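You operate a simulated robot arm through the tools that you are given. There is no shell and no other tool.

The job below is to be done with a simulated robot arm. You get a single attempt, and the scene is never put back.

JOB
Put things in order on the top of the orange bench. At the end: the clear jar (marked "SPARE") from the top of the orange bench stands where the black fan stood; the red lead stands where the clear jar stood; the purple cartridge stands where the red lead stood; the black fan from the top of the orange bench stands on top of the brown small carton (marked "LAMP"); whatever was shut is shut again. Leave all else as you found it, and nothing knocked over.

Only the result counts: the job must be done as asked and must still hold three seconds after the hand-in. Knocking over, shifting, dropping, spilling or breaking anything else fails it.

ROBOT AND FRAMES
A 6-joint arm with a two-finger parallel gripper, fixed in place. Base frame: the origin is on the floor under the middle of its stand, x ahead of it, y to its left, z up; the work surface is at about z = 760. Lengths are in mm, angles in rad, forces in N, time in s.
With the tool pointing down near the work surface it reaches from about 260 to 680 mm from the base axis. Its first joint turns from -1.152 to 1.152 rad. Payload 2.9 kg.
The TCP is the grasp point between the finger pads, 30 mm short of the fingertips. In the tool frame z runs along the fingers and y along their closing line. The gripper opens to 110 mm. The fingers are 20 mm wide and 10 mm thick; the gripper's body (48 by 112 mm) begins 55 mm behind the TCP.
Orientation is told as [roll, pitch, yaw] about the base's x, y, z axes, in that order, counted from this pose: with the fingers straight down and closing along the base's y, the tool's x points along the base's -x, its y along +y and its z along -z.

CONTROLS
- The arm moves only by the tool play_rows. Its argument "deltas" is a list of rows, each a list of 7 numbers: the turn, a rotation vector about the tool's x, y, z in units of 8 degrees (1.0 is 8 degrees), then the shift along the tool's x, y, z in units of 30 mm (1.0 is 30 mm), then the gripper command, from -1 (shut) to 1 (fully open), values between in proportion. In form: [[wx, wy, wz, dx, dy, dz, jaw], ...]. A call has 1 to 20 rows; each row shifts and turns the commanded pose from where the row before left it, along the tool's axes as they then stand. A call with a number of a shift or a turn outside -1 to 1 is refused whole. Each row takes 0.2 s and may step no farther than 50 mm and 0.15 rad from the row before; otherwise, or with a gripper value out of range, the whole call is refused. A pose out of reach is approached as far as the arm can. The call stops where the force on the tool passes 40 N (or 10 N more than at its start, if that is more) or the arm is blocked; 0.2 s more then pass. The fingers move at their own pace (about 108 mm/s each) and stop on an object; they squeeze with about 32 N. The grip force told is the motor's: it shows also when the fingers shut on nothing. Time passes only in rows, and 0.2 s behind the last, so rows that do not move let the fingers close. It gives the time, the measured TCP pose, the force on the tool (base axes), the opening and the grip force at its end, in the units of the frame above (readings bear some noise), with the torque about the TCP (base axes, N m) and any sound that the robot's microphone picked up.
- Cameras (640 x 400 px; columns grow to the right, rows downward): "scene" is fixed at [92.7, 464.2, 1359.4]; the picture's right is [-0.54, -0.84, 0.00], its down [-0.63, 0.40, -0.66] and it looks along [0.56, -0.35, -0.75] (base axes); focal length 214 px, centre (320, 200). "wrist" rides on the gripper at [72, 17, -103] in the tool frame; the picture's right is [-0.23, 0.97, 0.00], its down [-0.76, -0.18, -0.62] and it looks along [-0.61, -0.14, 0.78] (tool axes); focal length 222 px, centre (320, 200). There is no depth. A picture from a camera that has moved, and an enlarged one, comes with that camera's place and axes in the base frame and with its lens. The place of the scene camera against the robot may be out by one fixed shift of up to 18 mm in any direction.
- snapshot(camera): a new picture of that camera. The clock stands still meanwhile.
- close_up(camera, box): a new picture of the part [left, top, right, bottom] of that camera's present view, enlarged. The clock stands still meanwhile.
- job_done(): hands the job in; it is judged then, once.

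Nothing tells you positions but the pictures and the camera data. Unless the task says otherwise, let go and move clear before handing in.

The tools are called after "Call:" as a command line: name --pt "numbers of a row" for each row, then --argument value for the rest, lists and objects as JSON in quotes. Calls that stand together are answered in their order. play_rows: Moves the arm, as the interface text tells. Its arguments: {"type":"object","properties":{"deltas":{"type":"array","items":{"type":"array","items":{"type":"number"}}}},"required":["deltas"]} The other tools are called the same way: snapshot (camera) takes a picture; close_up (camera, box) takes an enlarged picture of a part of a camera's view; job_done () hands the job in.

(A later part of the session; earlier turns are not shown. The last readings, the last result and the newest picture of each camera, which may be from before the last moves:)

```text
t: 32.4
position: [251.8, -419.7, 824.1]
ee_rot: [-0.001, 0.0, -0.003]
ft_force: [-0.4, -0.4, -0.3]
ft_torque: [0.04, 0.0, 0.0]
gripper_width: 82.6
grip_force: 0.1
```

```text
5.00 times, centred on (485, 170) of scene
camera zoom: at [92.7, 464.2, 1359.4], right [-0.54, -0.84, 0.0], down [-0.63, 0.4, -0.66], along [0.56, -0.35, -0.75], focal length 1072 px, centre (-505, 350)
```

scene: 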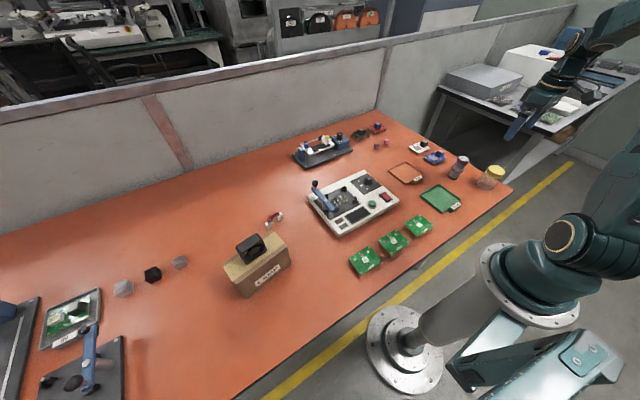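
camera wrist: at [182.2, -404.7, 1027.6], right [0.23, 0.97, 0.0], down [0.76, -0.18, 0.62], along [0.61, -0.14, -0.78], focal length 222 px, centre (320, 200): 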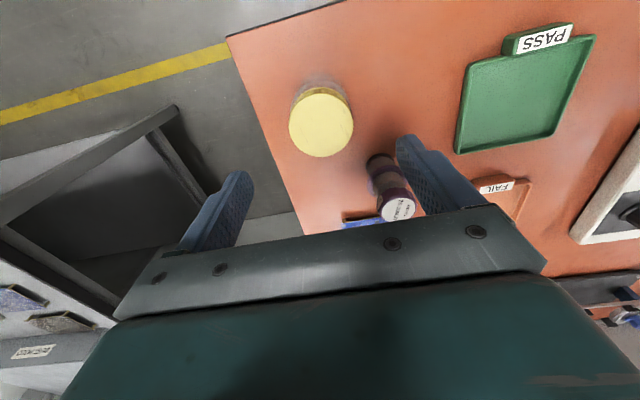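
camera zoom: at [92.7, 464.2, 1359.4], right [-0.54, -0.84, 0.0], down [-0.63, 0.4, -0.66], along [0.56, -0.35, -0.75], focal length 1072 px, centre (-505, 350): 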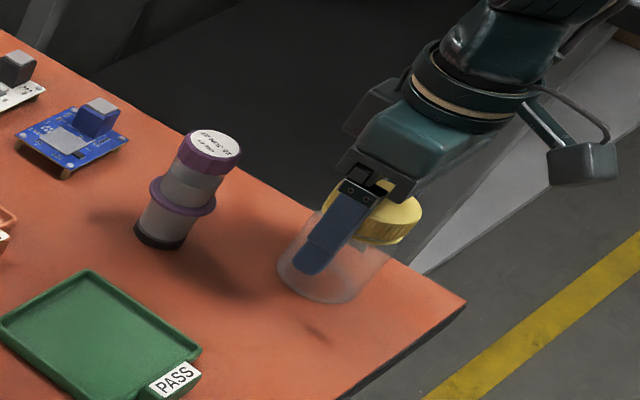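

Lid centred between the fingers. Closing now.

Call:
play_rows --pt "0 0 0 0 0 0.05 0.2" --pt "0 0 0 0 0 0 0" --pt "0 0 0 0 0 0 -1" --pt "0 0 0 0 0 0 -1" --pt "0 0 0 0 0 0 -1"

Call:
close_up --camera "wrist" --box '[200, 40, 440, 230]'

```text
t: 33.6
position: [250.3, -419.0, 822.7]
ee_rot: [0.002, 0.002, -0.002]
ft_force: [0.2, -0.3, -0.2]
ft_torque: [-0.02, -0.03, 0.0]
gripper_width: 57.7
grip_force: 31.6
```

```text
2.11 times, centred on (320, 135) of wrist
camera zoom: at [178.3, -402.8, 925.1], right [0.23, 0.97, 0.0], down [0.76, -0.18, 0.62], along [0.61, -0.14, -0.78], focal length 468 px, centre (320, 337)
```

zoom: 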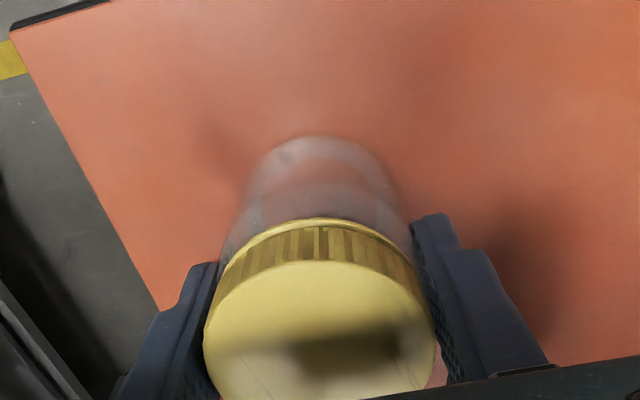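

The jar is held by its lid (57.7 mm, 31.6 N); its spot is (251, −420). I'll lift it slowly and check that it comes up whole.

Call:
play_rows --pt "0 0 0 0 0 -0.3 -1" --pt "0 0 0 0 0 -0.6 -1" --pt "0 0 0 0 0 -0.9 -1" --pt "0 0 0 0 0 -1 -1" --pt "0 0 0 0 0 -1 -1" --pt "0 0 0 0 0 -1 -1" --pt "0 0 0 0 0 -0.7 -1"

Call:
close_up --camera "scene" --box '[430, 60, 550, 210]'

Call:
snapshot --camera "wrist"

```text
t: 35.2
position: [249.5, -419.9, 987.5]
ee_rot: [0.002, 0.001, -0.002]
ft_force: [-0.1, -0.6, -1.0]
ft_torque: [-0.01, -0.03, -0.01]
gripper_width: 57.7
grip_force: 32.1
```

```text
2.67 times, centred on (490, 135) of scene
camera zoom: at [92.7, 464.2, 1359.4], right [-0.54, -0.84, 0.0], down [-0.63, 0.4, -0.66], along [0.56, -0.35, -0.75], focal length 572 px, centre (-133, 373)
```

zoom: 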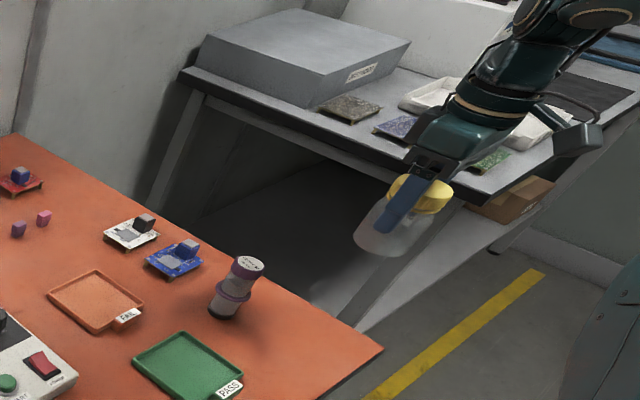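

```text
taken
camera wrist: at [178.1, -401.9, 1090.0], right [0.23, 0.97, 0.0], down [0.76, -0.18, 0.62], along [0.61, -0.14, -0.78], focal length 222 px, centre (320, 200)
```

wrist: 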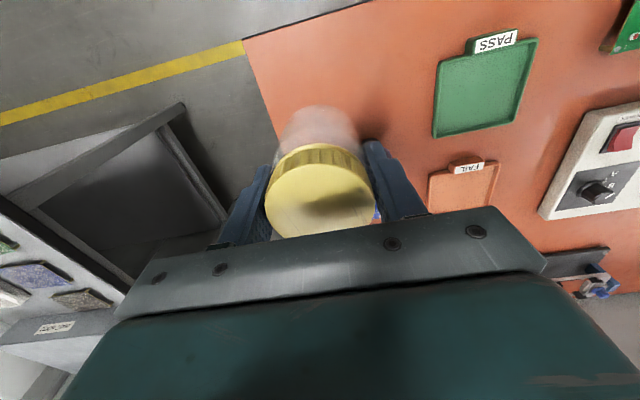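

The jar came up whole. I'll carry it to above the fan's old spot.

Call:
play_rows --pt "0 0 0 -0.947 0.389 0 -1" --pt "0 0 0 -0.947 0.389 0 -1" --pt "0 0 0 -0.947 0.389 0 -1" --pt "0 0 0 -0.947 0.389 0 -1" --pt "0 0 0 -0.947 0.389 0 -1" --pt "0 0 0 -0.947 0.389 0 -1" --pt "0 0 0 -0.947 0.389 0 -1" --pt "0 0 0 -0.947 0.389 0 -1" --pt "0 0 0 -0.947 0.389 0 -1" --pt "0 0 0 -0.947 0.389 0 -1" --pt "0 0 0 -0.947 0.389 0 -1" --pt "0 0 0 -0.947 0.389 0 -1" --pt "0 0 0 0 0 0 -1"

Call:
snapshot --camera "wrist"

Call:
close_up --camera "scene" --box '[360, 50, 480, 180]'

```text
t: 38.0
position: [589.6, -279.4, 986.5]
ee_rot: [0.0, 0.0, -0.002]
ft_force: [-0.6, -0.1, -2.0]
ft_torque: [0.01, 0.03, -0.03]
gripper_width: 57.6
grip_force: 31.8
```

```text
taken
camera wrist: at [518.6, -262.7, 1088.9], right [0.23, 0.97, 0.0], down [0.76, -0.18, 0.62], along [0.61, -0.14, -0.78], focal length 222 px, centre (320, 200)
```

wrist: 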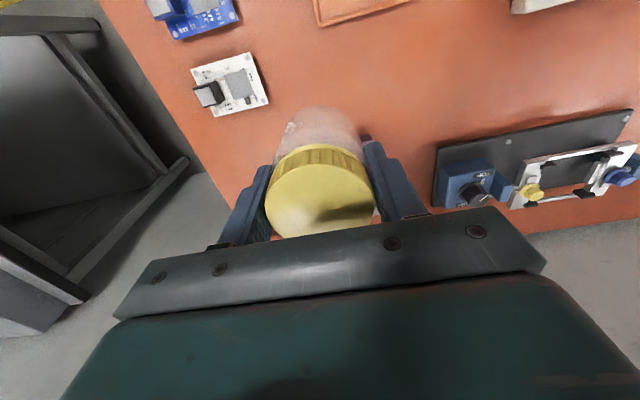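

```text
3.08 times, centred on (420, 115) of scene
camera zoom: at [92.7, 464.2, 1359.4], right [-0.54, -0.84, 0.0], down [-0.63, 0.4, -0.66], along [0.56, -0.35, -0.75], focal length 660 px, centre (12, 462)
```

zoom: 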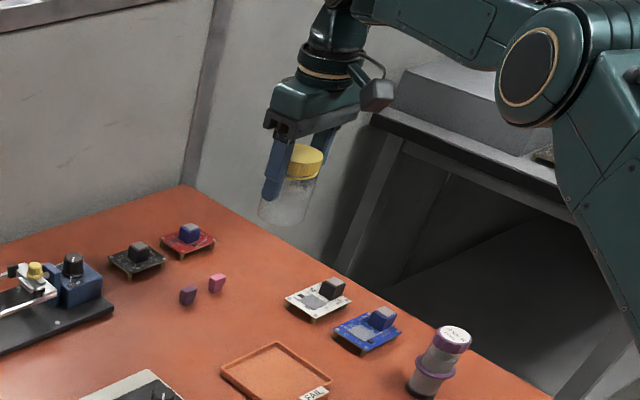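

Clearances to the white board (edge near y −351) and the pink part look fine. I'll lower the jar to just above the surface.

Call:
play_rows --pt "0 0 0 -0.03 -0.02 0.8 -1" --pt "0 0 0 0 0 1 -1" --pt "0 0 0 0 0 1 -1" --pt "0 0 0 0 0 1 -1" --pt "0 0 0 0 0 0.8 -1" --pt "0 0 0 0 0 0.5 -1" --pt "0 0 0 0 0 0.1 -1" --pt "0 0 0 0 0 0 -1"

Call:
snapshot --camera "wrist"

Call:
close_up --camera "scene" --box '[360, 100, 440, 160]'

```text
t: 39.8
position: [593.0, -281.7, 831.4]
ee_rot: [0.0, 0.001, -0.002]
ft_force: [0.1, 1.1, -0.2]
ft_torque: [0.0, 0.02, -0.01]
gripper_width: 57.8
grip_force: 31.7
```

```text
taken
camera wrist: at [520.7, -263.6, 933.5], right [0.23, 0.97, 0.0], down [0.76, -0.18, 0.62], along [0.61, -0.14, -0.78], focal length 222 px, centre (320, 200)
```

wrist: 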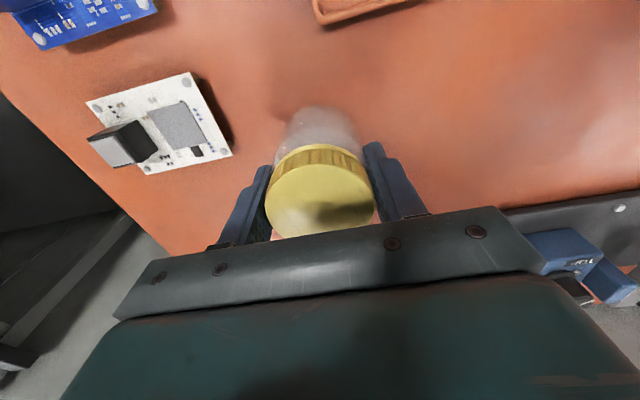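

```text
6.67 times, centred on (400, 130) of scene
camera zoom: at [92.7, 464.2, 1359.4], right [-0.54, -0.84, 0.0], down [-0.63, 0.4, -0.66], along [0.56, -0.35, -0.75], focal length 1430 px, centre (-213, 667)
```

zoom: 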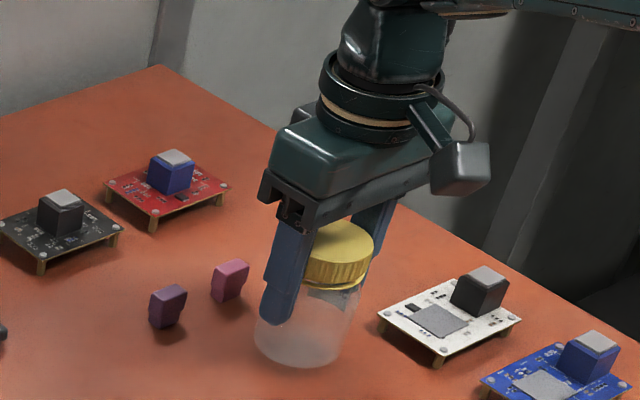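

It hangs just above the spot. A small correction, then a gentle lowering to contact.

Call:
play_rows --pt "0 0 0 0.06 0.04 0.1 -1" --pt "0 0 0 0 0 0.1 -1" --pt "0 0 0 0 0 0 -1"

Call:
play_rows --pt "0 0 0 0 0 0.07 -1" --pt "0 0 0 0 0 0 -1"

```text
t: 40.6
position: [590.1, -279.4, 825.9]
ee_rot: [0.001, -0.002, -0.002]
ft_force: [-0.3, 0.7, -0.8]
ft_torque: [-0.02, 0.0, -0.04]
gripper_width: 57.7
grip_force: 32.4
```

```text
t: 41.2
position: [590.0, -279.2, 823.3]
ee_rot: [0.0, 0.0, -0.002]
ft_force: [0.1, 0.0, -1.1]
ft_torque: [0.0, 0.0, -0.02]
gripper_width: 57.5
grip_force: 31.6
```

Call:
play_rows --pt "0 0 0 0 0 0.04 -1" --pt "0 0 0 0 0 0 -1"

```text
t: 41.8
position: [590.3, -279.1, 823.2]
ee_rot: [-0.002, -0.002, -0.001]
ft_force: [0.2, 0.9, 2.4]
ft_torque: [0.03, 0.03, -0.02]
gripper_width: 57.7
grip_force: 32.0
```

Light contact (2.4 N). I'll open gently and check.

Call:
play_rows --pt "0 0 0 0 0 0 0.1" --pt "0 0 0 0 0 0 0.2" --pt "0 0 0 0 0 0 0.32" --pt "0 0 0 0 0 0 0.32"

Call:
close_up --camera "wrist" --box '[200, 40, 440, 230]'

Call:
close_up --camera "scene" --box '[360, 100, 440, 160]'

```text
t: 42.8
position: [589.8, -279.8, 823.0]
ee_rot: [-0.001, 0.001, -0.002]
ft_force: [-0.2, -0.4, -0.2]
ft_torque: [-0.01, -0.03, -0.01]
gripper_width: 72.4
grip_force: 0.1
```

```text
2.11 times, centred on (320, 135) of wrist
camera zoom: at [518.0, -262.1, 924.7], right [0.23, 0.97, 0.0], down [0.76, -0.18, 0.62], along [0.61, -0.14, -0.78], focal length 468 px, centre (320, 337)
```

zoom: 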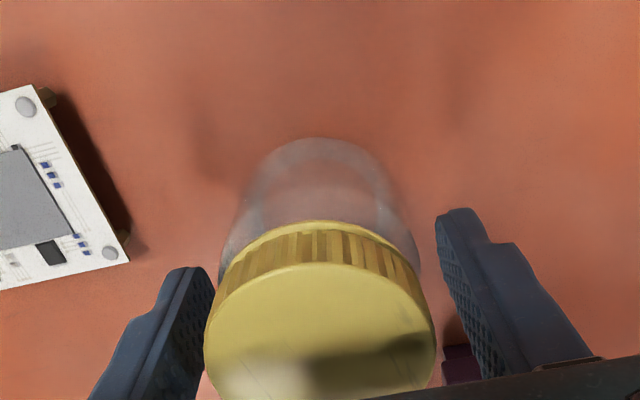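

```text
6.67 times, centred on (400, 130) of scene
camera zoom: at [92.7, 464.2, 1359.4], right [-0.54, -0.84, 0.0], down [-0.63, 0.4, -0.66], along [0.56, -0.35, -0.75], focal length 1430 px, centre (-213, 667)
```

zoom: 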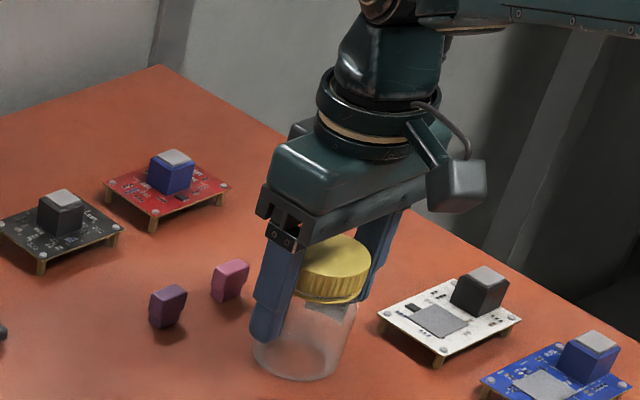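

The jar stands free. I'll rise straight up and check it.

Call:
play_rows --pt "0 0 0 0 0 -0.5 0.32" --pt "0 0 0 0 0 -0.9 0.32" --pt "0 0 0 0 0 -1 0.32" --pt "0 0 0 0 0 -1 0.32" --pt "0 0 0 0 0 -1 0.32" --pt "0 0 0 0 0 -1 0.2" --pt "0 0 0 0 0 -0.6 0"

Call:
close_up --camera "scene" --box '[350, 90, 450, 170]'

Call:
close_up --camera "wrist" --box '[200, 20, 440, 210]'

```text
t: 44.4
position: [590.4, -276.2, 1001.2]
ee_rot: [-0.001, -0.001, -0.003]
ft_force: [-0.4, -1.2, -0.4]
ft_torque: [-0.01, -0.01, -0.02]
gripper_width: 55.3
grip_force: 0.0
```

```text
5.00 times, centred on (400, 130) of scene
camera zoom: at [92.7, 464.2, 1359.4], right [-0.54, -0.84, 0.0], down [-0.63, 0.4, -0.66], along [0.56, -0.35, -0.75], focal length 1072 px, centre (-80, 550)
```

zoom: 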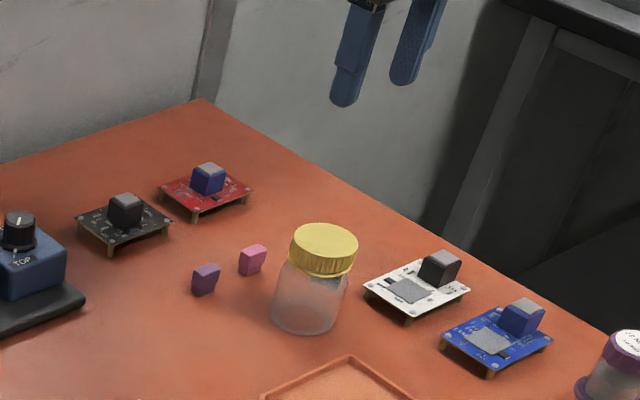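

```text
2.11 times, centred on (320, 115) of wrist
camera zoom: at [518.3, -259.7, 1105.1], right [0.23, 0.97, 0.0], down [0.76, -0.18, 0.62], along [0.61, -0.14, -0.78], focal length 468 px, centre (320, 379)
```

zoom: 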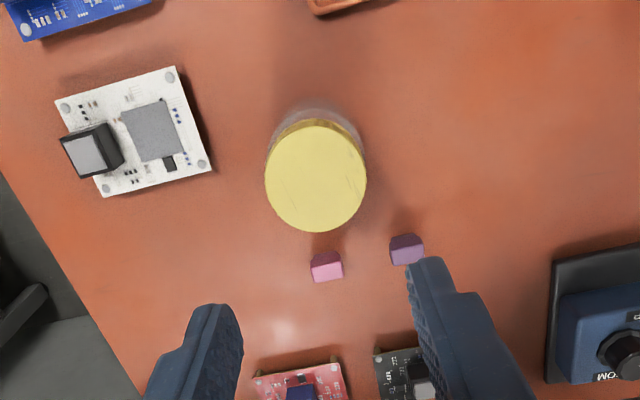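

The jar stands at (589.5, −279), where the fan was. Next is the red lead: combining the earlier views puts its centre near (534.6, 359), axis about 103°, red sleeve top near z 800. I'll travel there with the gripper high.

Call:
play_rows --pt "0 0 0 0.09 0.965 0 0" --pt "0 0 0 0.09 0.965 0 0" --pt "0 0 0 0.09 0.965 0 0" --pt "0 0 0 0.09 0.965 0 0" --pt "0 0 0 0.09 0.965 0 0" --pt "0 0 0 0.09 0.965 0 0" --pt "0 0 0 0.09 0.965 0 0" --pt "0 0 0 0.09 0.965 0 0" --pt "0 0 0 0.09 0.965 0 0" --pt "0 0 0 0.09 0.965 0 0" --pt "0 0 0 0.09 0.965 0 0"

Call:
play_rows --pt "0 0 0 0.09 0.965 0 0" --pt "0 0 0 0.09 0.965 0 0" --pt "0 0 0 0.09 0.965 0 0" --pt "0 0 0 0.09 0.965 0 0" --pt "0 0 0 0.09 0.965 0 0" --pt "0 0 0 0.09 0.965 0 0" --pt "0 0 0 0.09 0.965 0 0" --pt "0 0 0 0.09 0.965 0 0" --pt "0 0 0 0.09 0.965 0 0" --pt "0 0 0 0.09 0.965 0 0" --pt "0 0 0 0.09 0.965 0 0"

Call:
play_rows --pt "0 0 -0.92 0 0 0 -0.2" --pt "0 0 -0.92 0 0 0 -0.2" --pt "0 0 -0.92 0 0 0 -0.2" --pt "0 0 -0.92 0 0 0 -0.2" --pt "0 0 -0.92 0 0 0 -0.2" --pt "0 0 -0.92 0 0 0 -0.2" --pt "0 0 -0.92 0 0 0 -0.2" --pt "0 0 -0.92 0 0 0 -0.2" --pt "0 0 -0.92 0 0 0 -0.2" --pt "0 0 -0.92 0 0 0 -0.2" --pt "0 0 -0.92 0 0 0 -0.2" --pt "0 0 -0.92 0 0 0 -0.2" --pt "0 0 -0.92 0 0 0 -0.2" --pt "0 0 -0.92 0 0 0 -0.2"

Call:
snapshot --camera "wrist"

Call:
snapshot --camera "scene"

```text
t: 46.8
position: [561.7, 39.3, 1000.4]
ee_rot: [0.0, -0.001, -0.002]
ft_force: [-0.1, 0.4, 0.3]
ft_torque: [-0.01, 0.01, 0.01]
gripper_width: 54.8
grip_force: 0.0
```

```text
t: 49.2
position: [529.9, 357.2, 999.3]
ee_rot: [-0.001, 0.0, -0.002]
ft_force: [-0.2, -0.2, 0.3]
ft_torque: [0.02, 0.01, -0.03]
gripper_width: 55.1
grip_force: 0.0
```

```text
t: 52.2
position: [531.5, 356.4, 1002.6]
ee_rot: [-0.001, 0.001, 1.799]
ft_force: [-0.9, -0.6, -0.5]
ft_torque: [0.01, 0.0, 0.06]
gripper_width: 44.0
grip_force: 0.1
```

```text
taken
camera wrist: at [531.5, 282.9, 1104.1], right [-1.0, 0.0, 0.0], down [0.0, 0.78, 0.62], along [0.0, 0.62, -0.78], focal length 222 px, centre (320, 200)
```

wrist: 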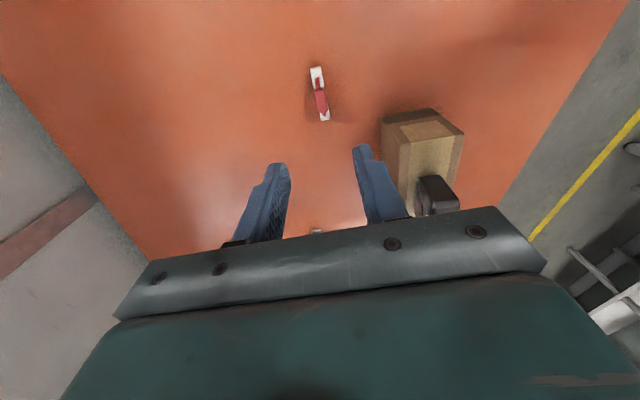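

```text
taken
```

scene: 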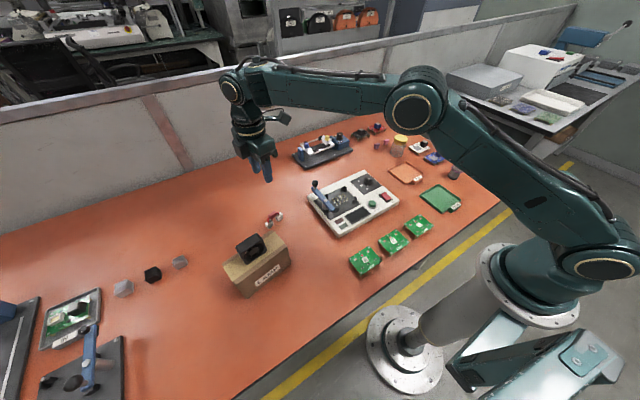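

The lead is right below. I'll zoom in to fix its centre and turn.

Call:
close_up --camera "wrist" --box '[280, 50, 360, 140]'

```text
4.44 times, centred on (320, 95) of wrist
camera zoom: at [531.5, 282.9, 1104.1], right [-1.0, 0.0, 0.0], down [0.0, 0.78, 0.62], along [0.0, 0.62, -0.78], focal length 987 px, centre (320, 667)
```

zoom: 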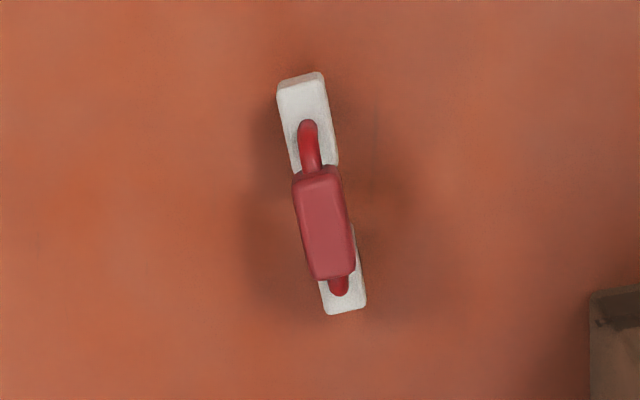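

The lead's centre looks to be about (530, 361.5). I'll lower part way and refine from closer in.

Call:
play_rows --pt "0 0 0 -0.06 0 1 -0.2" --pt "0 0 0 -0.06 0 1 -0.2" --pt "0 0 0 -0.05 0 1 -0.2" --pt "0 0 0 0 0 0.7 -0.2" --pt "0 0 0 0 0 0 -0.2"

Call:
close_up --camera "wrist" --box '[260, 50, 380, 200]'

Call:
close_up --camera "scene" --box '[235, 160, 325, 240]'

```text
t: 53.4
position: [529.9, 360.6, 888.9]
ee_rot: [-0.001, 0.001, 1.795]
ft_force: [0.4, 0.4, 0.4]
ft_torque: [-0.01, 0.02, 0.01]
gripper_width: 43.8
grip_force: 0.1
```

```text
2.67 times, centred on (320, 125) of wrist
camera zoom: at [529.9, 287.4, 991.6], right [-1.0, 0.0, 0.0], down [0.0, 0.78, 0.62], along [0.0, 0.62, -0.78], focal length 592 px, centre (320, 400)
```

zoom: 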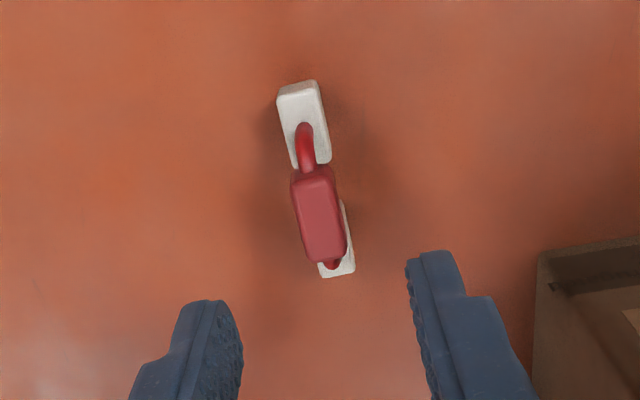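

```text
5.00 times, centred on (280, 200) of scene
camera zoom: at [92.7, 464.2, 1359.4], right [-0.54, -0.84, 0.0], down [-0.63, 0.4, -0.66], along [0.56, -0.35, -0.75], focal length 1072 px, centre (520, 200)
```

zoom: 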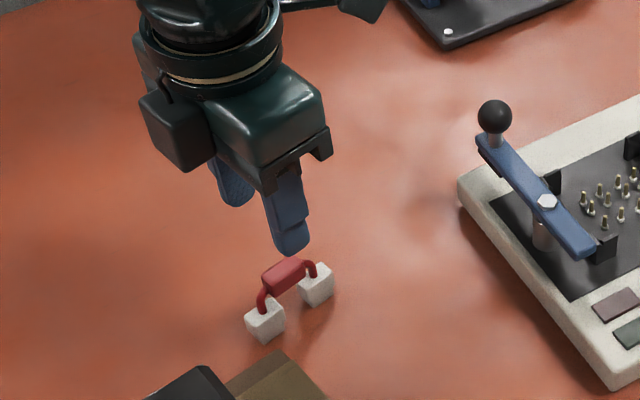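

The lead is centred under the tool at (530, 361), axis about 103°. I'll lower until the fingertips straddle the red sleeve and look before closing.

Call:
play_rows --pt "0 0 0 0 0 0.9 -0.2" --pt "0 0 0 0 0 0.9 -0.2" --pt "0 0 0 0 0 0.7 -0.3" --pt "0 0 0 0 0 0 -0.3"

Call:
close_up --camera "wrist" --box '[240, 80, 400, 230]'

Call:
close_up --camera "scene" --box '[245, 180, 305, 235]'

```text
t: 54.4
position: [529.6, 361.0, 813.7]
ee_rot: [-0.001, 0.001, 1.796]
ft_force: [-0.9, 0.0, -0.5]
ft_torque: [0.02, -0.04, -0.01]
gripper_width: 38.8
grip_force: 0.1
```

```text
2.67 times, centred on (320, 155) of wrist
camera zoom: at [529.6, 287.1, 916.6], right [-1.0, 0.0, 0.0], down [0.0, 0.78, 0.62], along [0.0, 0.62, -0.78], focal length 592 px, centre (320, 320)
```

zoom: 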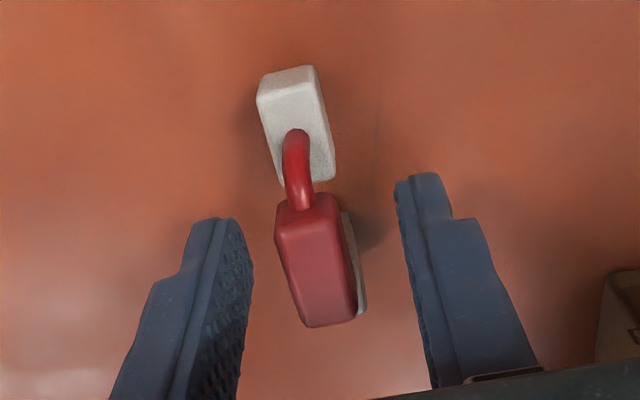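

```text
7.27 times, centred on (275, 208) of scene
camera zoom: at [92.7, 464.2, 1359.4], right [-0.54, -0.84, 0.0], down [-0.63, 0.4, -0.66], along [0.56, -0.35, -0.75], focal length 1560 px, centre (647, 146)
```

zoom: 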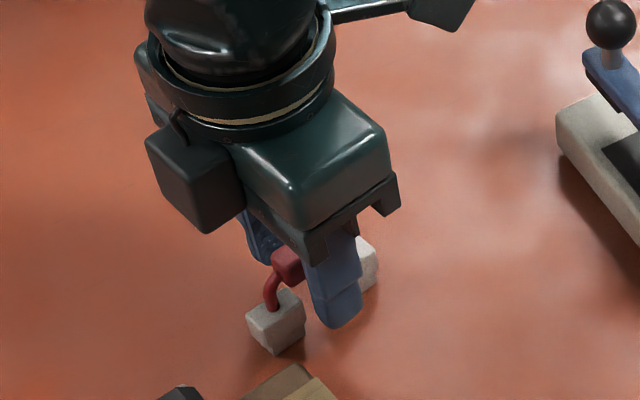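

The fingers straddle the red sleeve evenly and the tips are above the table. Closing.

Call:
play_rows --pt "0 0 0 0 0 0 -0.5" --pt "0 0 0 0 0 0 -0.7" --pt "0 0 0 0 0 0 -1" --pt "0 0 0 0 0 0 -1" --pt "0 0 0 0 0 0 -1"

Call:
close_up --camera "wrist" --box '[240, 80, 400, 230]'

Call:
close_up --camera "scene" --box '[245, 180, 305, 235]'

```text
t: 55.6
position: [528.7, 361.6, 814.4]
ee_rot: [0.0, 0.001, 1.796]
ft_force: [0.5, -0.5, -0.4]
ft_torque: [0.02, 0.0, 0.02]
gripper_width: 12.9
grip_force: 32.7
```

```text
2.67 times, centred on (320, 155) of wrist
camera zoom: at [529.5, 286.9, 916.8], right [-1.0, 0.0, 0.0], down [0.0, 0.78, 0.62], along [0.0, 0.62, -0.78], focal length 592 px, centre (320, 320)
```

zoom: 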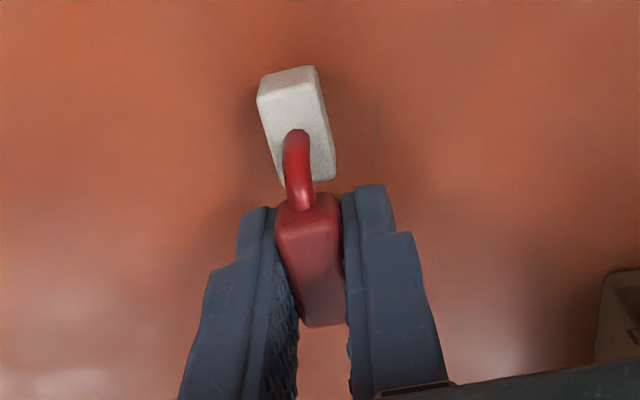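

```text
7.27 times, centred on (275, 208) of scene
camera zoom: at [92.7, 464.2, 1359.4], right [-0.54, -0.84, 0.0], down [-0.63, 0.4, -0.66], along [0.56, -0.35, -0.75], focal length 1560 px, centre (647, 146)
```

zoom: 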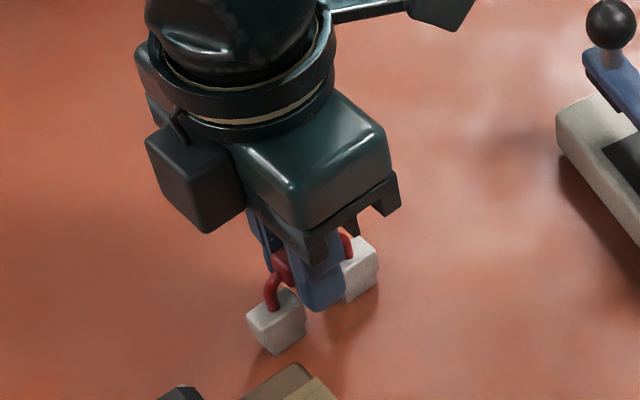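

The lead is gripped (12.9 mm, 32.7 N). I'll lift it slowly and check.

Call:
play_rows --pt "0 0 0 0 0 -0.2 -1" --pt "0 0 0 0 0 -0.5 -1" --pt "0 0 0 0 0 -0.8 -1" --pt "0 0 0 0 0 -1 -1" --pt "0 0 0 0 0 -1 -1" --pt "0 0 0 0 0 -1 -1" --pt "0 0 0 0 0 -1 -1" --pt "0 0 0 0 0 -0.5 -1"

Call:
close_up --camera "wrist" --box '[240, 80, 400, 230]'

Call:
close_up --camera "scene" --box '[200, 120, 340, 280]'

```text
t: 57.4
position: [530.5, 361.3, 998.0]
ee_rot: [0.001, 0.003, 1.796]
ft_force: [0.5, 0.3, -1.2]
ft_torque: [0.0, 0.03, 0.0]
gripper_width: 13.1
grip_force: 32.2
```

```text
2.67 times, centred on (320, 155) of wrist
camera zoom: at [530.0, 286.8, 1099.9], right [-1.0, 0.0, 0.0], down [0.0, 0.78, 0.62], along [0.0, 0.62, -0.78], focal length 592 px, centre (320, 320)
```

zoom: 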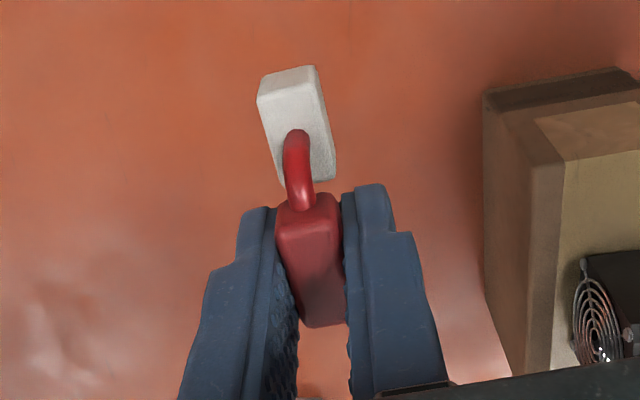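

```text
2.50 times, centred on (270, 200) of scene
camera zoom: at [92.6, 464.2, 1359.4], right [-0.54, -0.84, 0.0], down [-0.63, 0.4, -0.66], along [0.56, -0.35, -0.75], focal length 536 px, centre (445, 200)
```

zoom: 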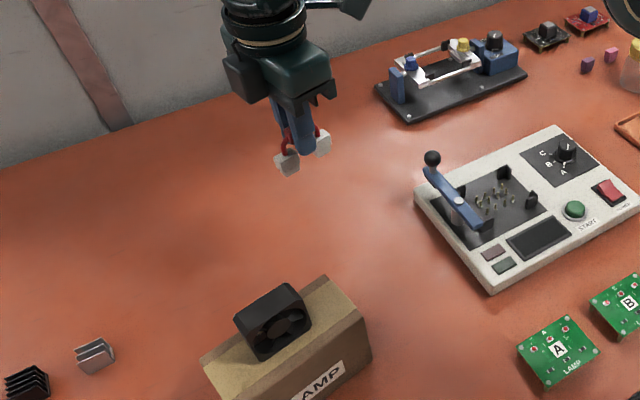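

The lead is held steady. I'll turn the wrist back and carry it to the jar's old spot at (251, −420).

Call:
play_rows --pt "0 0 0.99 0 0 0 -1" --pt "0 0 0.99 0 0 0 -1" --pt "0 0 0.99 0 0 0 -1" --pt "0 0 0.99 0 0 0 -1" --pt "0 0 0.99 0 0 0 -1" --pt "0 0 0.99 0 0 0 -1" --pt "0 0 0.99 0 0 0 -1" --pt "0 0 0.99 0 0 0 -1" --pt "0 0 0.99 0 0 0 -1" --pt "0 0 0.99 0 0 0 -1" --pt "0 0 0.99 0 0 0 -1" --pt "0 0 0.99 0 0 0 -1" --pt "0 0 0.985 0 0 0 -1"

Call:
play_rows --pt "0 0 0 0.344 -0.964 0 -1" --pt "0 0 0 0.344 -0.964 0 -1" --pt "0 0 0 0.344 -0.964 0 -1" --pt "0 0 0 0.344 -0.964 0 -1" --pt "0 0 0 0.344 -0.964 0 -1" --pt "0 0 0 0.344 -0.964 0 -1" --pt "0 0 0 0.344 -0.964 0 -1" --pt "0 0 0 0.344 -0.964 0 -1" --pt "0 0 0 0.344 -0.964 0 -1" --pt "0 0 0 0.344 -0.964 0 -1" --pt "0 0 0 0.344 -0.964 0 -1" --pt "0 0 0 0.344 -0.964 0 -1" --pt "0 0 0 0.344 -0.964 0 -1" --pt "0 0 0 0.344 -0.964 0 -1"

Call:
play_rows --pt "0 0 0 0.344 -0.964 0 -1" --pt "0 0 0 0.344 -0.964 0 -1" --pt "0 0 0 0.344 -0.964 0 -1" --pt "0 0 0 0.344 -0.964 0 -1" --pt "0 0 0 0.344 -0.964 0 -1" --pt "0 0 0 0.344 -0.964 0 -1" --pt "0 0 0 0.344 -0.964 0 -1" --pt "0 0 0 0.344 -0.964 0 -1" --pt "0 0 0 0.344 -0.964 0 -1" --pt "0 0 0 0.344 -0.964 0 -1" --pt "0 0 0 0.344 -0.964 0 -1" --pt "0 0 0 0.344 -0.964 0 -1" --pt "0 0 0 0.344 -0.964 0 -1" --pt "0 0 0 0 0 0 -1"

Call:
snapshot --camera "wrist"

Call:
close_up --camera "scene" --box '[430, 60, 550, 210]'

```text
t: 60.2
position: [530.9, 360.9, 995.9]
ee_rot: [0.0, 0.0, -0.003]
ft_force: [1.3, -0.2, 0.0]
ft_torque: [-0.02, -0.03, -0.02]
gripper_width: 13.1
grip_force: 31.8
```

```text
t: 63.2
position: [385.0, -43.4, 996.7]
ee_rot: [0.0, 0.001, 0.0]
ft_force: [0.0, 0.3, 0.3]
ft_torque: [-0.02, 0.04, 0.01]
gripper_width: 13.3
grip_force: 32.2
```

```text
t: 66.2
position: [251.1, -418.8, 997.2]
ee_rot: [0.001, -0.001, 0.0]
ft_force: [-0.4, -0.1, -0.2]
ft_torque: [0.03, 0.01, 0.03]
gripper_width: 12.8
grip_force: 31.9
```

```text
taken
camera wrist: at [179.5, -401.9, 1098.5], right [0.23, 0.97, 0.0], down [0.76, -0.18, 0.62], along [0.61, -0.14, -0.78], focal length 222 px, centre (320, 200)
```

wrist: 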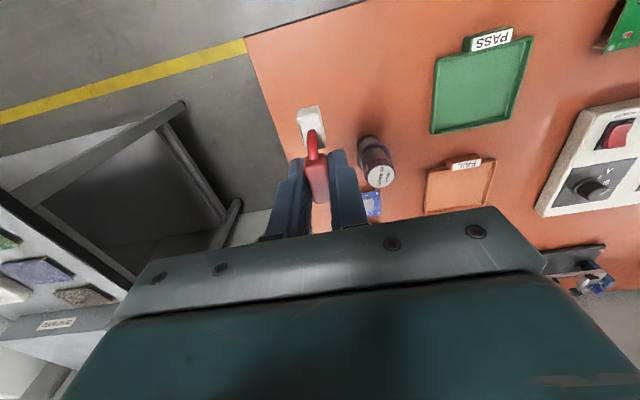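

```text
2.67 times, centred on (490, 135) of scene
camera zoom: at [92.7, 464.2, 1359.4], right [-0.54, -0.84, 0.0], down [-0.63, 0.4, -0.66], along [0.56, -0.35, -0.75], focal length 572 px, centre (-133, 373)
```

zoom: 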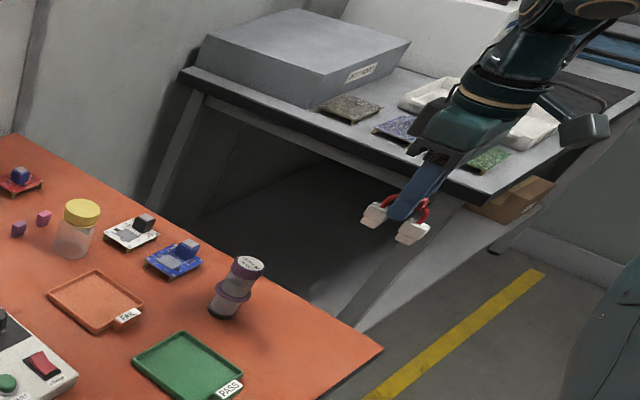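

The lead hangs over the jar's old spot. I'll lower it to just above the surface.

Call:
play_rows --pt "0 0 0 0 -0.03 0.8 -1" --pt "0 0 0 0 0 1 -1" --pt "0 0 0 0 0 1 -1" --pt "0 0 0 0 0 1 -1" --pt "0 0 0 0 0 1 -1" --pt "0 0 0 0 0 0.7 -1" --pt "0 0 0 0 0 0.35 -1" --pt "0 0 0 0 0 0 -1"

Call:
close_up --camera "scene" --box '[440, 130, 530, 210]'

```text
t: 68.0
position: [253.0, -417.5, 818.8]
ee_rot: [0.0, 0.0, -0.001]
ft_force: [-0.8, 0.2, -0.1]
ft_torque: [0.0, 0.0, 0.01]
gripper_width: 13.0
grip_force: 31.9
```

```text
5.00 times, centred on (485, 170) of scene
camera zoom: at [92.7, 464.2, 1359.4], right [-0.54, -0.84, 0.0], down [-0.63, 0.4, -0.66], along [0.56, -0.35, -0.75], focal length 1072 px, centre (-505, 350)
```

zoom: 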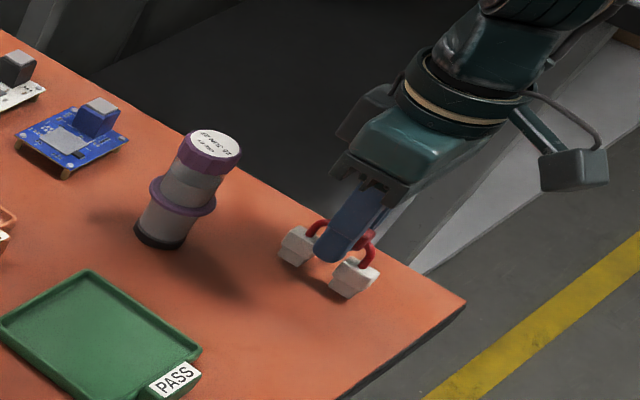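

A small correction, then feeling for contact.

Call:
play_rows --pt "0 0 0 0.05 -0.06 0.08 -1" --pt "0 0 0 0 0 0 -1"

Call:
play_rows --pt "0 0 0 0 0 0.06 -1" --pt "0 0 0 0 0 0 -1"

```text
t: 68.6
position: [250.5, -421.7, 818.2]
ee_rot: [0.0, 0.002, -0.001]
ft_force: [-0.2, -0.4, 0.1]
ft_torque: [0.0, -0.02, -0.03]
gripper_width: 13.1
grip_force: 32.1
```

```text
t: 69.2
position: [250.2, -422.0, 815.5]
ee_rot: [0.001, 0.001, 0.001]
ft_force: [-0.3, -0.8, 0.1]
ft_torque: [0.0, 0.02, 0.01]
gripper_width: 12.9
grip_force: 31.8
```

Call:
play_rows --pt "0 0 0 0 0.05 0.04 -1" --pt "0 0 0 0 0 0 -1"

Call:
play_rows --pt "0 0 0 0 0 0.04 -1" --pt "0 0 0 0 0 0 -1"

```text
t: 69.8
position: [251.1, -420.0, 814.1]
ee_rot: [-0.001, 0.0, 0.0]
ft_force: [0.0, 0.2, -0.5]
ft_torque: [0.0, 0.0, -0.01]
gripper_width: 13.1
grip_force: 32.4
```

```text
t: 70.4
position: [251.7, -419.8, 814.4]
ee_rot: [0.002, -0.001, -0.001]
ft_force: [-2.3, 1.0, 10.5]
ft_torque: [0.09, 0.09, -0.01]
gripper_width: 12.7
grip_force: 32.3
```

Contact (10.5 N). I'll ease off a little and open gently.

Call:
play_rows --pt "0 0 0 0 0 -0.03 -1" --pt "0 0 0 0 0 0 -1" --pt "0 0 0 0 0 0 -0.7" --pt "0 0 0 0 0 0 -0.6" --pt "0 0 0 0 0 0 -0.5" --pt "0 0 0 0 0 0 -0.4" --pt "0 0 0 0 0 0 -0.4"

Call:
close_up --camera "wrist" --box '[220, 60, 420, 230]'

Call:
close_up --camera "scene" --box '[440, 130, 530, 210]'

```text
t: 72.0
position: [252.0, -420.3, 814.8]
ee_rot: [0.0, 0.001, 0.001]
ft_force: [0.5, 0.4, 1.1]
ft_torque: [-0.02, 0.0, 0.02]
gripper_width: 33.1
grip_force: 0.0
```

```text
2.35 times, centred on (320, 145) of wrist
camera zoom: at [178.9, -402.9, 917.1], right [0.23, 0.97, 0.0], down [0.76, -0.18, 0.62], along [0.61, -0.14, -0.78], focal length 523 px, centre (320, 329)
```

zoom: 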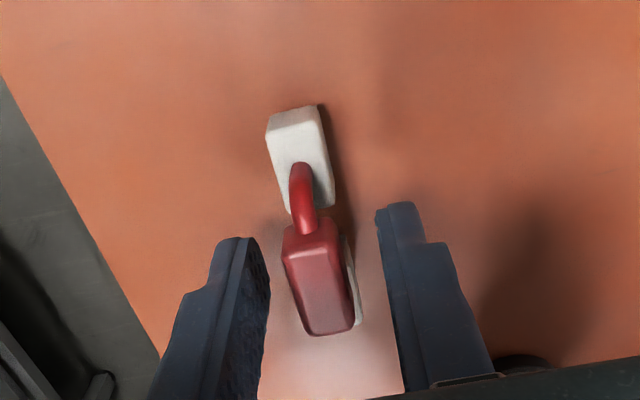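

```text
5.00 times, centred on (485, 170) of scene
camera zoom: at [92.7, 464.2, 1359.4], right [-0.54, -0.84, 0.0], down [-0.63, 0.4, -0.66], along [0.56, -0.35, -0.75], focal length 1072 px, centre (-505, 350)
```

zoom: 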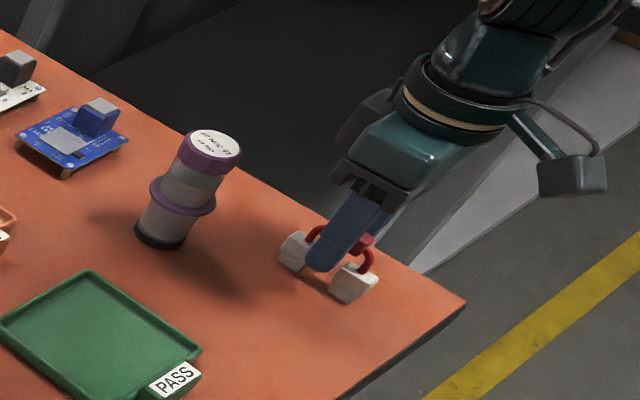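

The lead stands on its own. I'll rise straight up and look at it and at the cartridge.

Call:
play_rows --pt "0 0 0 0 0 -0.4 -0.4" --pt "0 0 0 0 0 -0.8 -0.4" --pt "0 0 0 0 0 -1 -0.4" --pt "0 0 0 0 0 -1 -0.3" --pt "0 0 0 0 0 -1 0" --pt "0 0 0 0 0 -1 0.2" --pt "0 0 0 0 0 -1 0.4"

Call:
snapshot --camera "wrist"

Call:
close_up --camera "wrist" --box '[270, 60, 430, 220]'

Call:
close_up --camera "scene" --box '[440, 130, 530, 210]'

```text
t: 73.6
position: [250.3, -420.8, 999.4]
ee_rot: [0.0, 0.0, 0.0]
ft_force: [-0.9, 1.7, 0.0]
ft_torque: [0.04, -0.01, 0.0]
gripper_width: 77.0
grip_force: 0.0
```

```text
taken
camera wrist: at [178.4, -402.9, 1101.7], right [0.23, 0.97, 0.0], down [0.76, -0.18, 0.62], along [0.61, -0.14, -0.78], focal length 222 px, centre (320, 200)
```

wrist: 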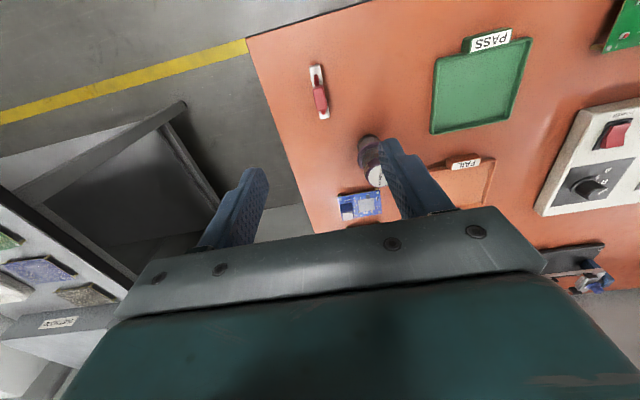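

```text
2.50 times, centred on (350, 140) of wrist
camera zoom: at [178.4, -402.9, 1101.7], right [0.23, 0.97, 0.0], down [0.76, -0.18, 0.62], along [0.61, -0.14, -0.78], focal length 555 px, centre (245, 350)
```

zoom: 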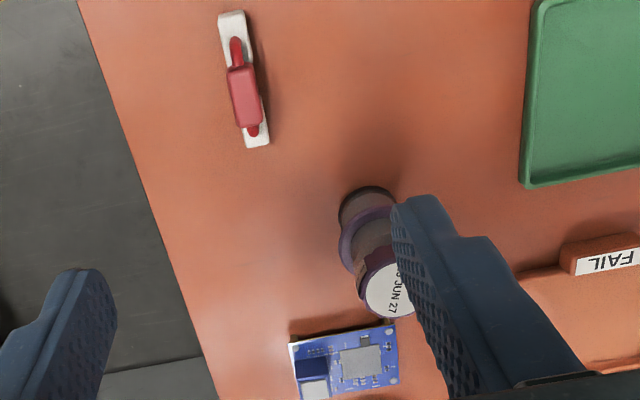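

```text
5.00 times, centred on (485, 170) of scene
camera zoom: at [92.6, 464.2, 1359.4], right [-0.54, -0.84, 0.0], down [-0.63, 0.4, -0.66], along [0.56, -0.35, -0.75], focal length 1072 px, centre (-505, 350)
```

zoom: 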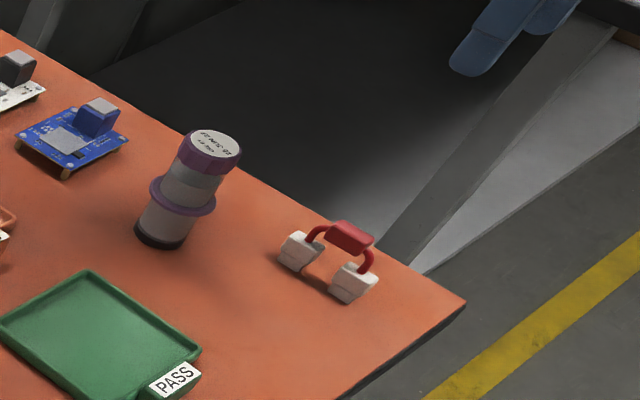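

The lead stands at (249.5, −420) where the jar was. Now the cartridge, which I put near (349, −360). I'll move above it.

Call:
play_rows --pt "0 0 0 -0.825 0.505 0.1 0.4" --pt "0 0 0 -0.825 0.505 0.4 0.4" --pt "0 0 0 -0.825 0.505 0.4 0.4" --pt "0 0 0 -0.825 0.505 0.4 0.4" --pt "0 0 0 0 0 0 0.4"

Call:
snapshot --camera "wrist"

Call:
close_up --camera "wrist" --box '[220, 50, 420, 220]'

Call:
close_up --camera "scene" --box '[430, 110, 520, 200]'

```text
t: 74.8
position: [351.1, -358.4, 961.8]
ee_rot: [0.0, 0.0, 0.001]
ft_force: [0.1, 1.6, 0.3]
ft_torque: [-0.03, 0.02, 0.0]
gripper_width: 76.9
grip_force: 0.1
```

```text
taken
camera wrist: at [278.6, -341.3, 1064.0], right [0.23, 0.97, 0.0], down [0.76, -0.18, 0.62], along [0.61, -0.14, -0.78], focal length 222 px, centre (320, 200)
```

wrist: 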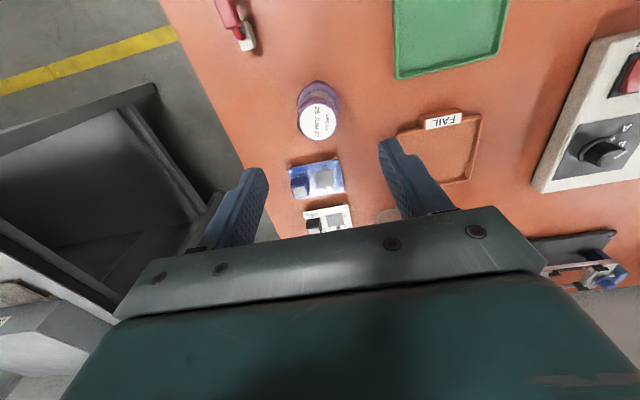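

```text
2.35 times, centred on (320, 135) of wrist
camera zoom: at [278.6, -341.3, 1064.0], right [0.23, 0.97, 0.0], down [0.76, -0.18, 0.62], along [0.61, -0.14, -0.78], focal length 523 px, centre (320, 353)
```

zoom: 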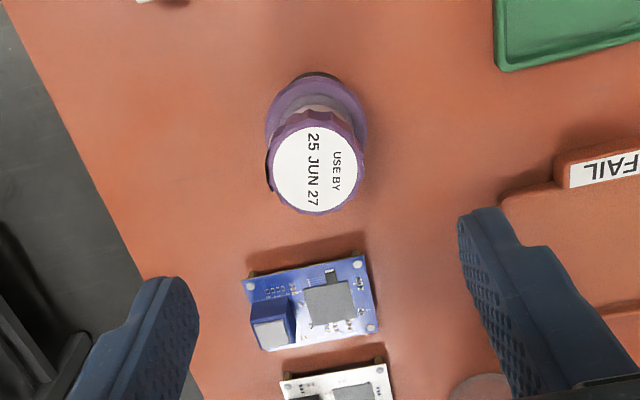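

```text
4.44 times, centred on (475, 155) of scene
camera zoom: at [92.7, 464.2, 1359.4], right [-0.54, -0.84, 0.0], down [-0.63, 0.4, -0.66], along [0.56, -0.35, -0.75], focal length 953 px, centre (-369, 400)
```

zoom: 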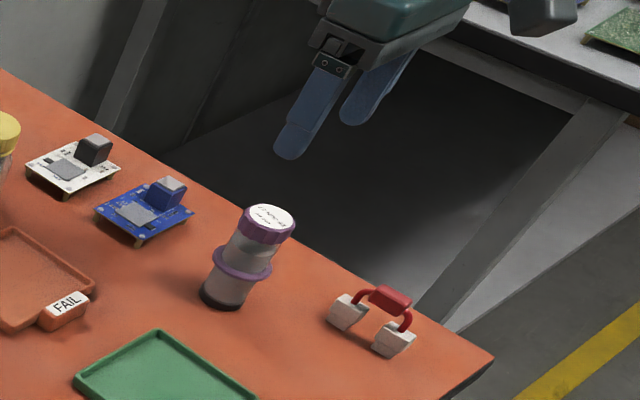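

The cap centre is at (349, −359.6), top z ≈ 857. I'll lower around the cap and look before closing.

Call:
play_rows --pt "0 0 0 0.06 -0.04 0.9 0.3" --pt "0 0 0 0 0 0.9 0.2" --pt "0 0 0 0 0 0.9 0.2" --pt "0 0 0 0 0 0.9 0.2" --pt "0 0 0 0 0 0.22 0.2" --pt "0 0 0 0 0 0 0.2"

Call:
close_up --camera "wrist" --box '[220, 50, 420, 230]'

Call:
close_up --camera "scene" --box '[430, 120, 500, 190]'

```text
t: 76.2
position: [347.8, -360.1, 848.3]
ee_rot: [-0.002, 0.001, 0.001]
ft_force: [0.2, -0.1, -0.7]
ft_torque: [0.01, 0.01, -0.02]
gripper_width: 65.9
grip_force: 0.1
```

```text
2.22 times, centred on (320, 140) of wrist
camera zoom: at [276.1, -343.4, 949.3], right [0.23, 0.97, 0.0], down [0.76, -0.18, 0.62], along [0.61, -0.14, -0.78], focal length 494 px, centre (320, 333)
```

zoom: 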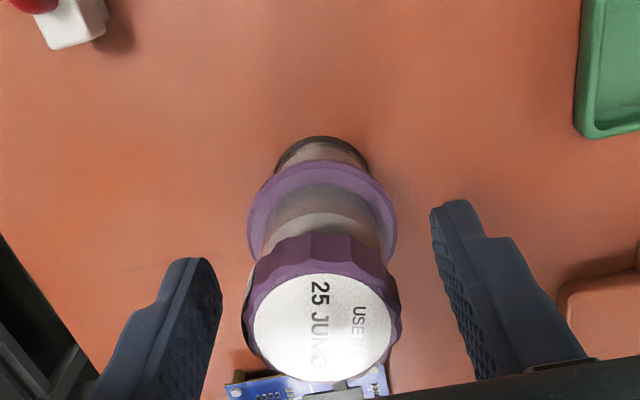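

```text
5.71 times, centred on (465, 155) of scene
camera zoom: at [92.7, 464.2, 1359.4], right [-0.54, -0.84, 0.0], down [-0.63, 0.4, -0.66], along [0.56, -0.35, -0.75], focal length 1226 px, centre (-509, 457)
```

zoom: 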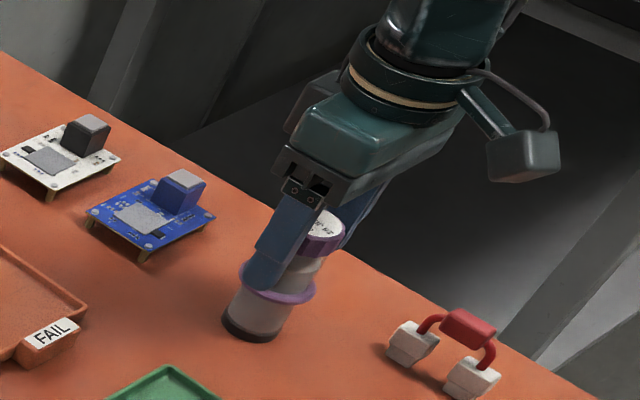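

The cap is centred and the tips are above the ring. Closing on the cap.

Call:
play_rows --pt "0 0 0 0 0 0 0" --pt "0 0 0 0 0 0 -0.2" --pt "0 0 0 0 0 0 -1" --pt "0 0 0 0 0 0 -1" --pt "0 0 0 0 0 0 -1"

Call:
close_up --camera "wrist" --box '[220, 50, 420, 230]'

```text
t: 77.4
position: [347.2, -359.5, 847.4]
ee_rot: [0.0, -0.001, 0.0]
ft_force: [0.5, 1.3, 0.5]
ft_torque: [-0.02, -0.04, 0.01]
gripper_width: 36.4
grip_force: 32.2
```

```text
2.22 times, centred on (320, 140) of wrist
camera zoom: at [276.1, -343.4, 949.6], right [0.23, 0.97, 0.0], down [0.76, -0.18, 0.62], along [0.61, -0.14, -0.78], focal length 494 px, centre (320, 333)
```

zoom: 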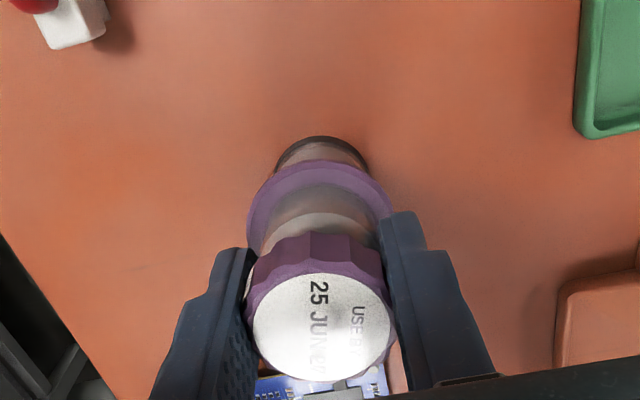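

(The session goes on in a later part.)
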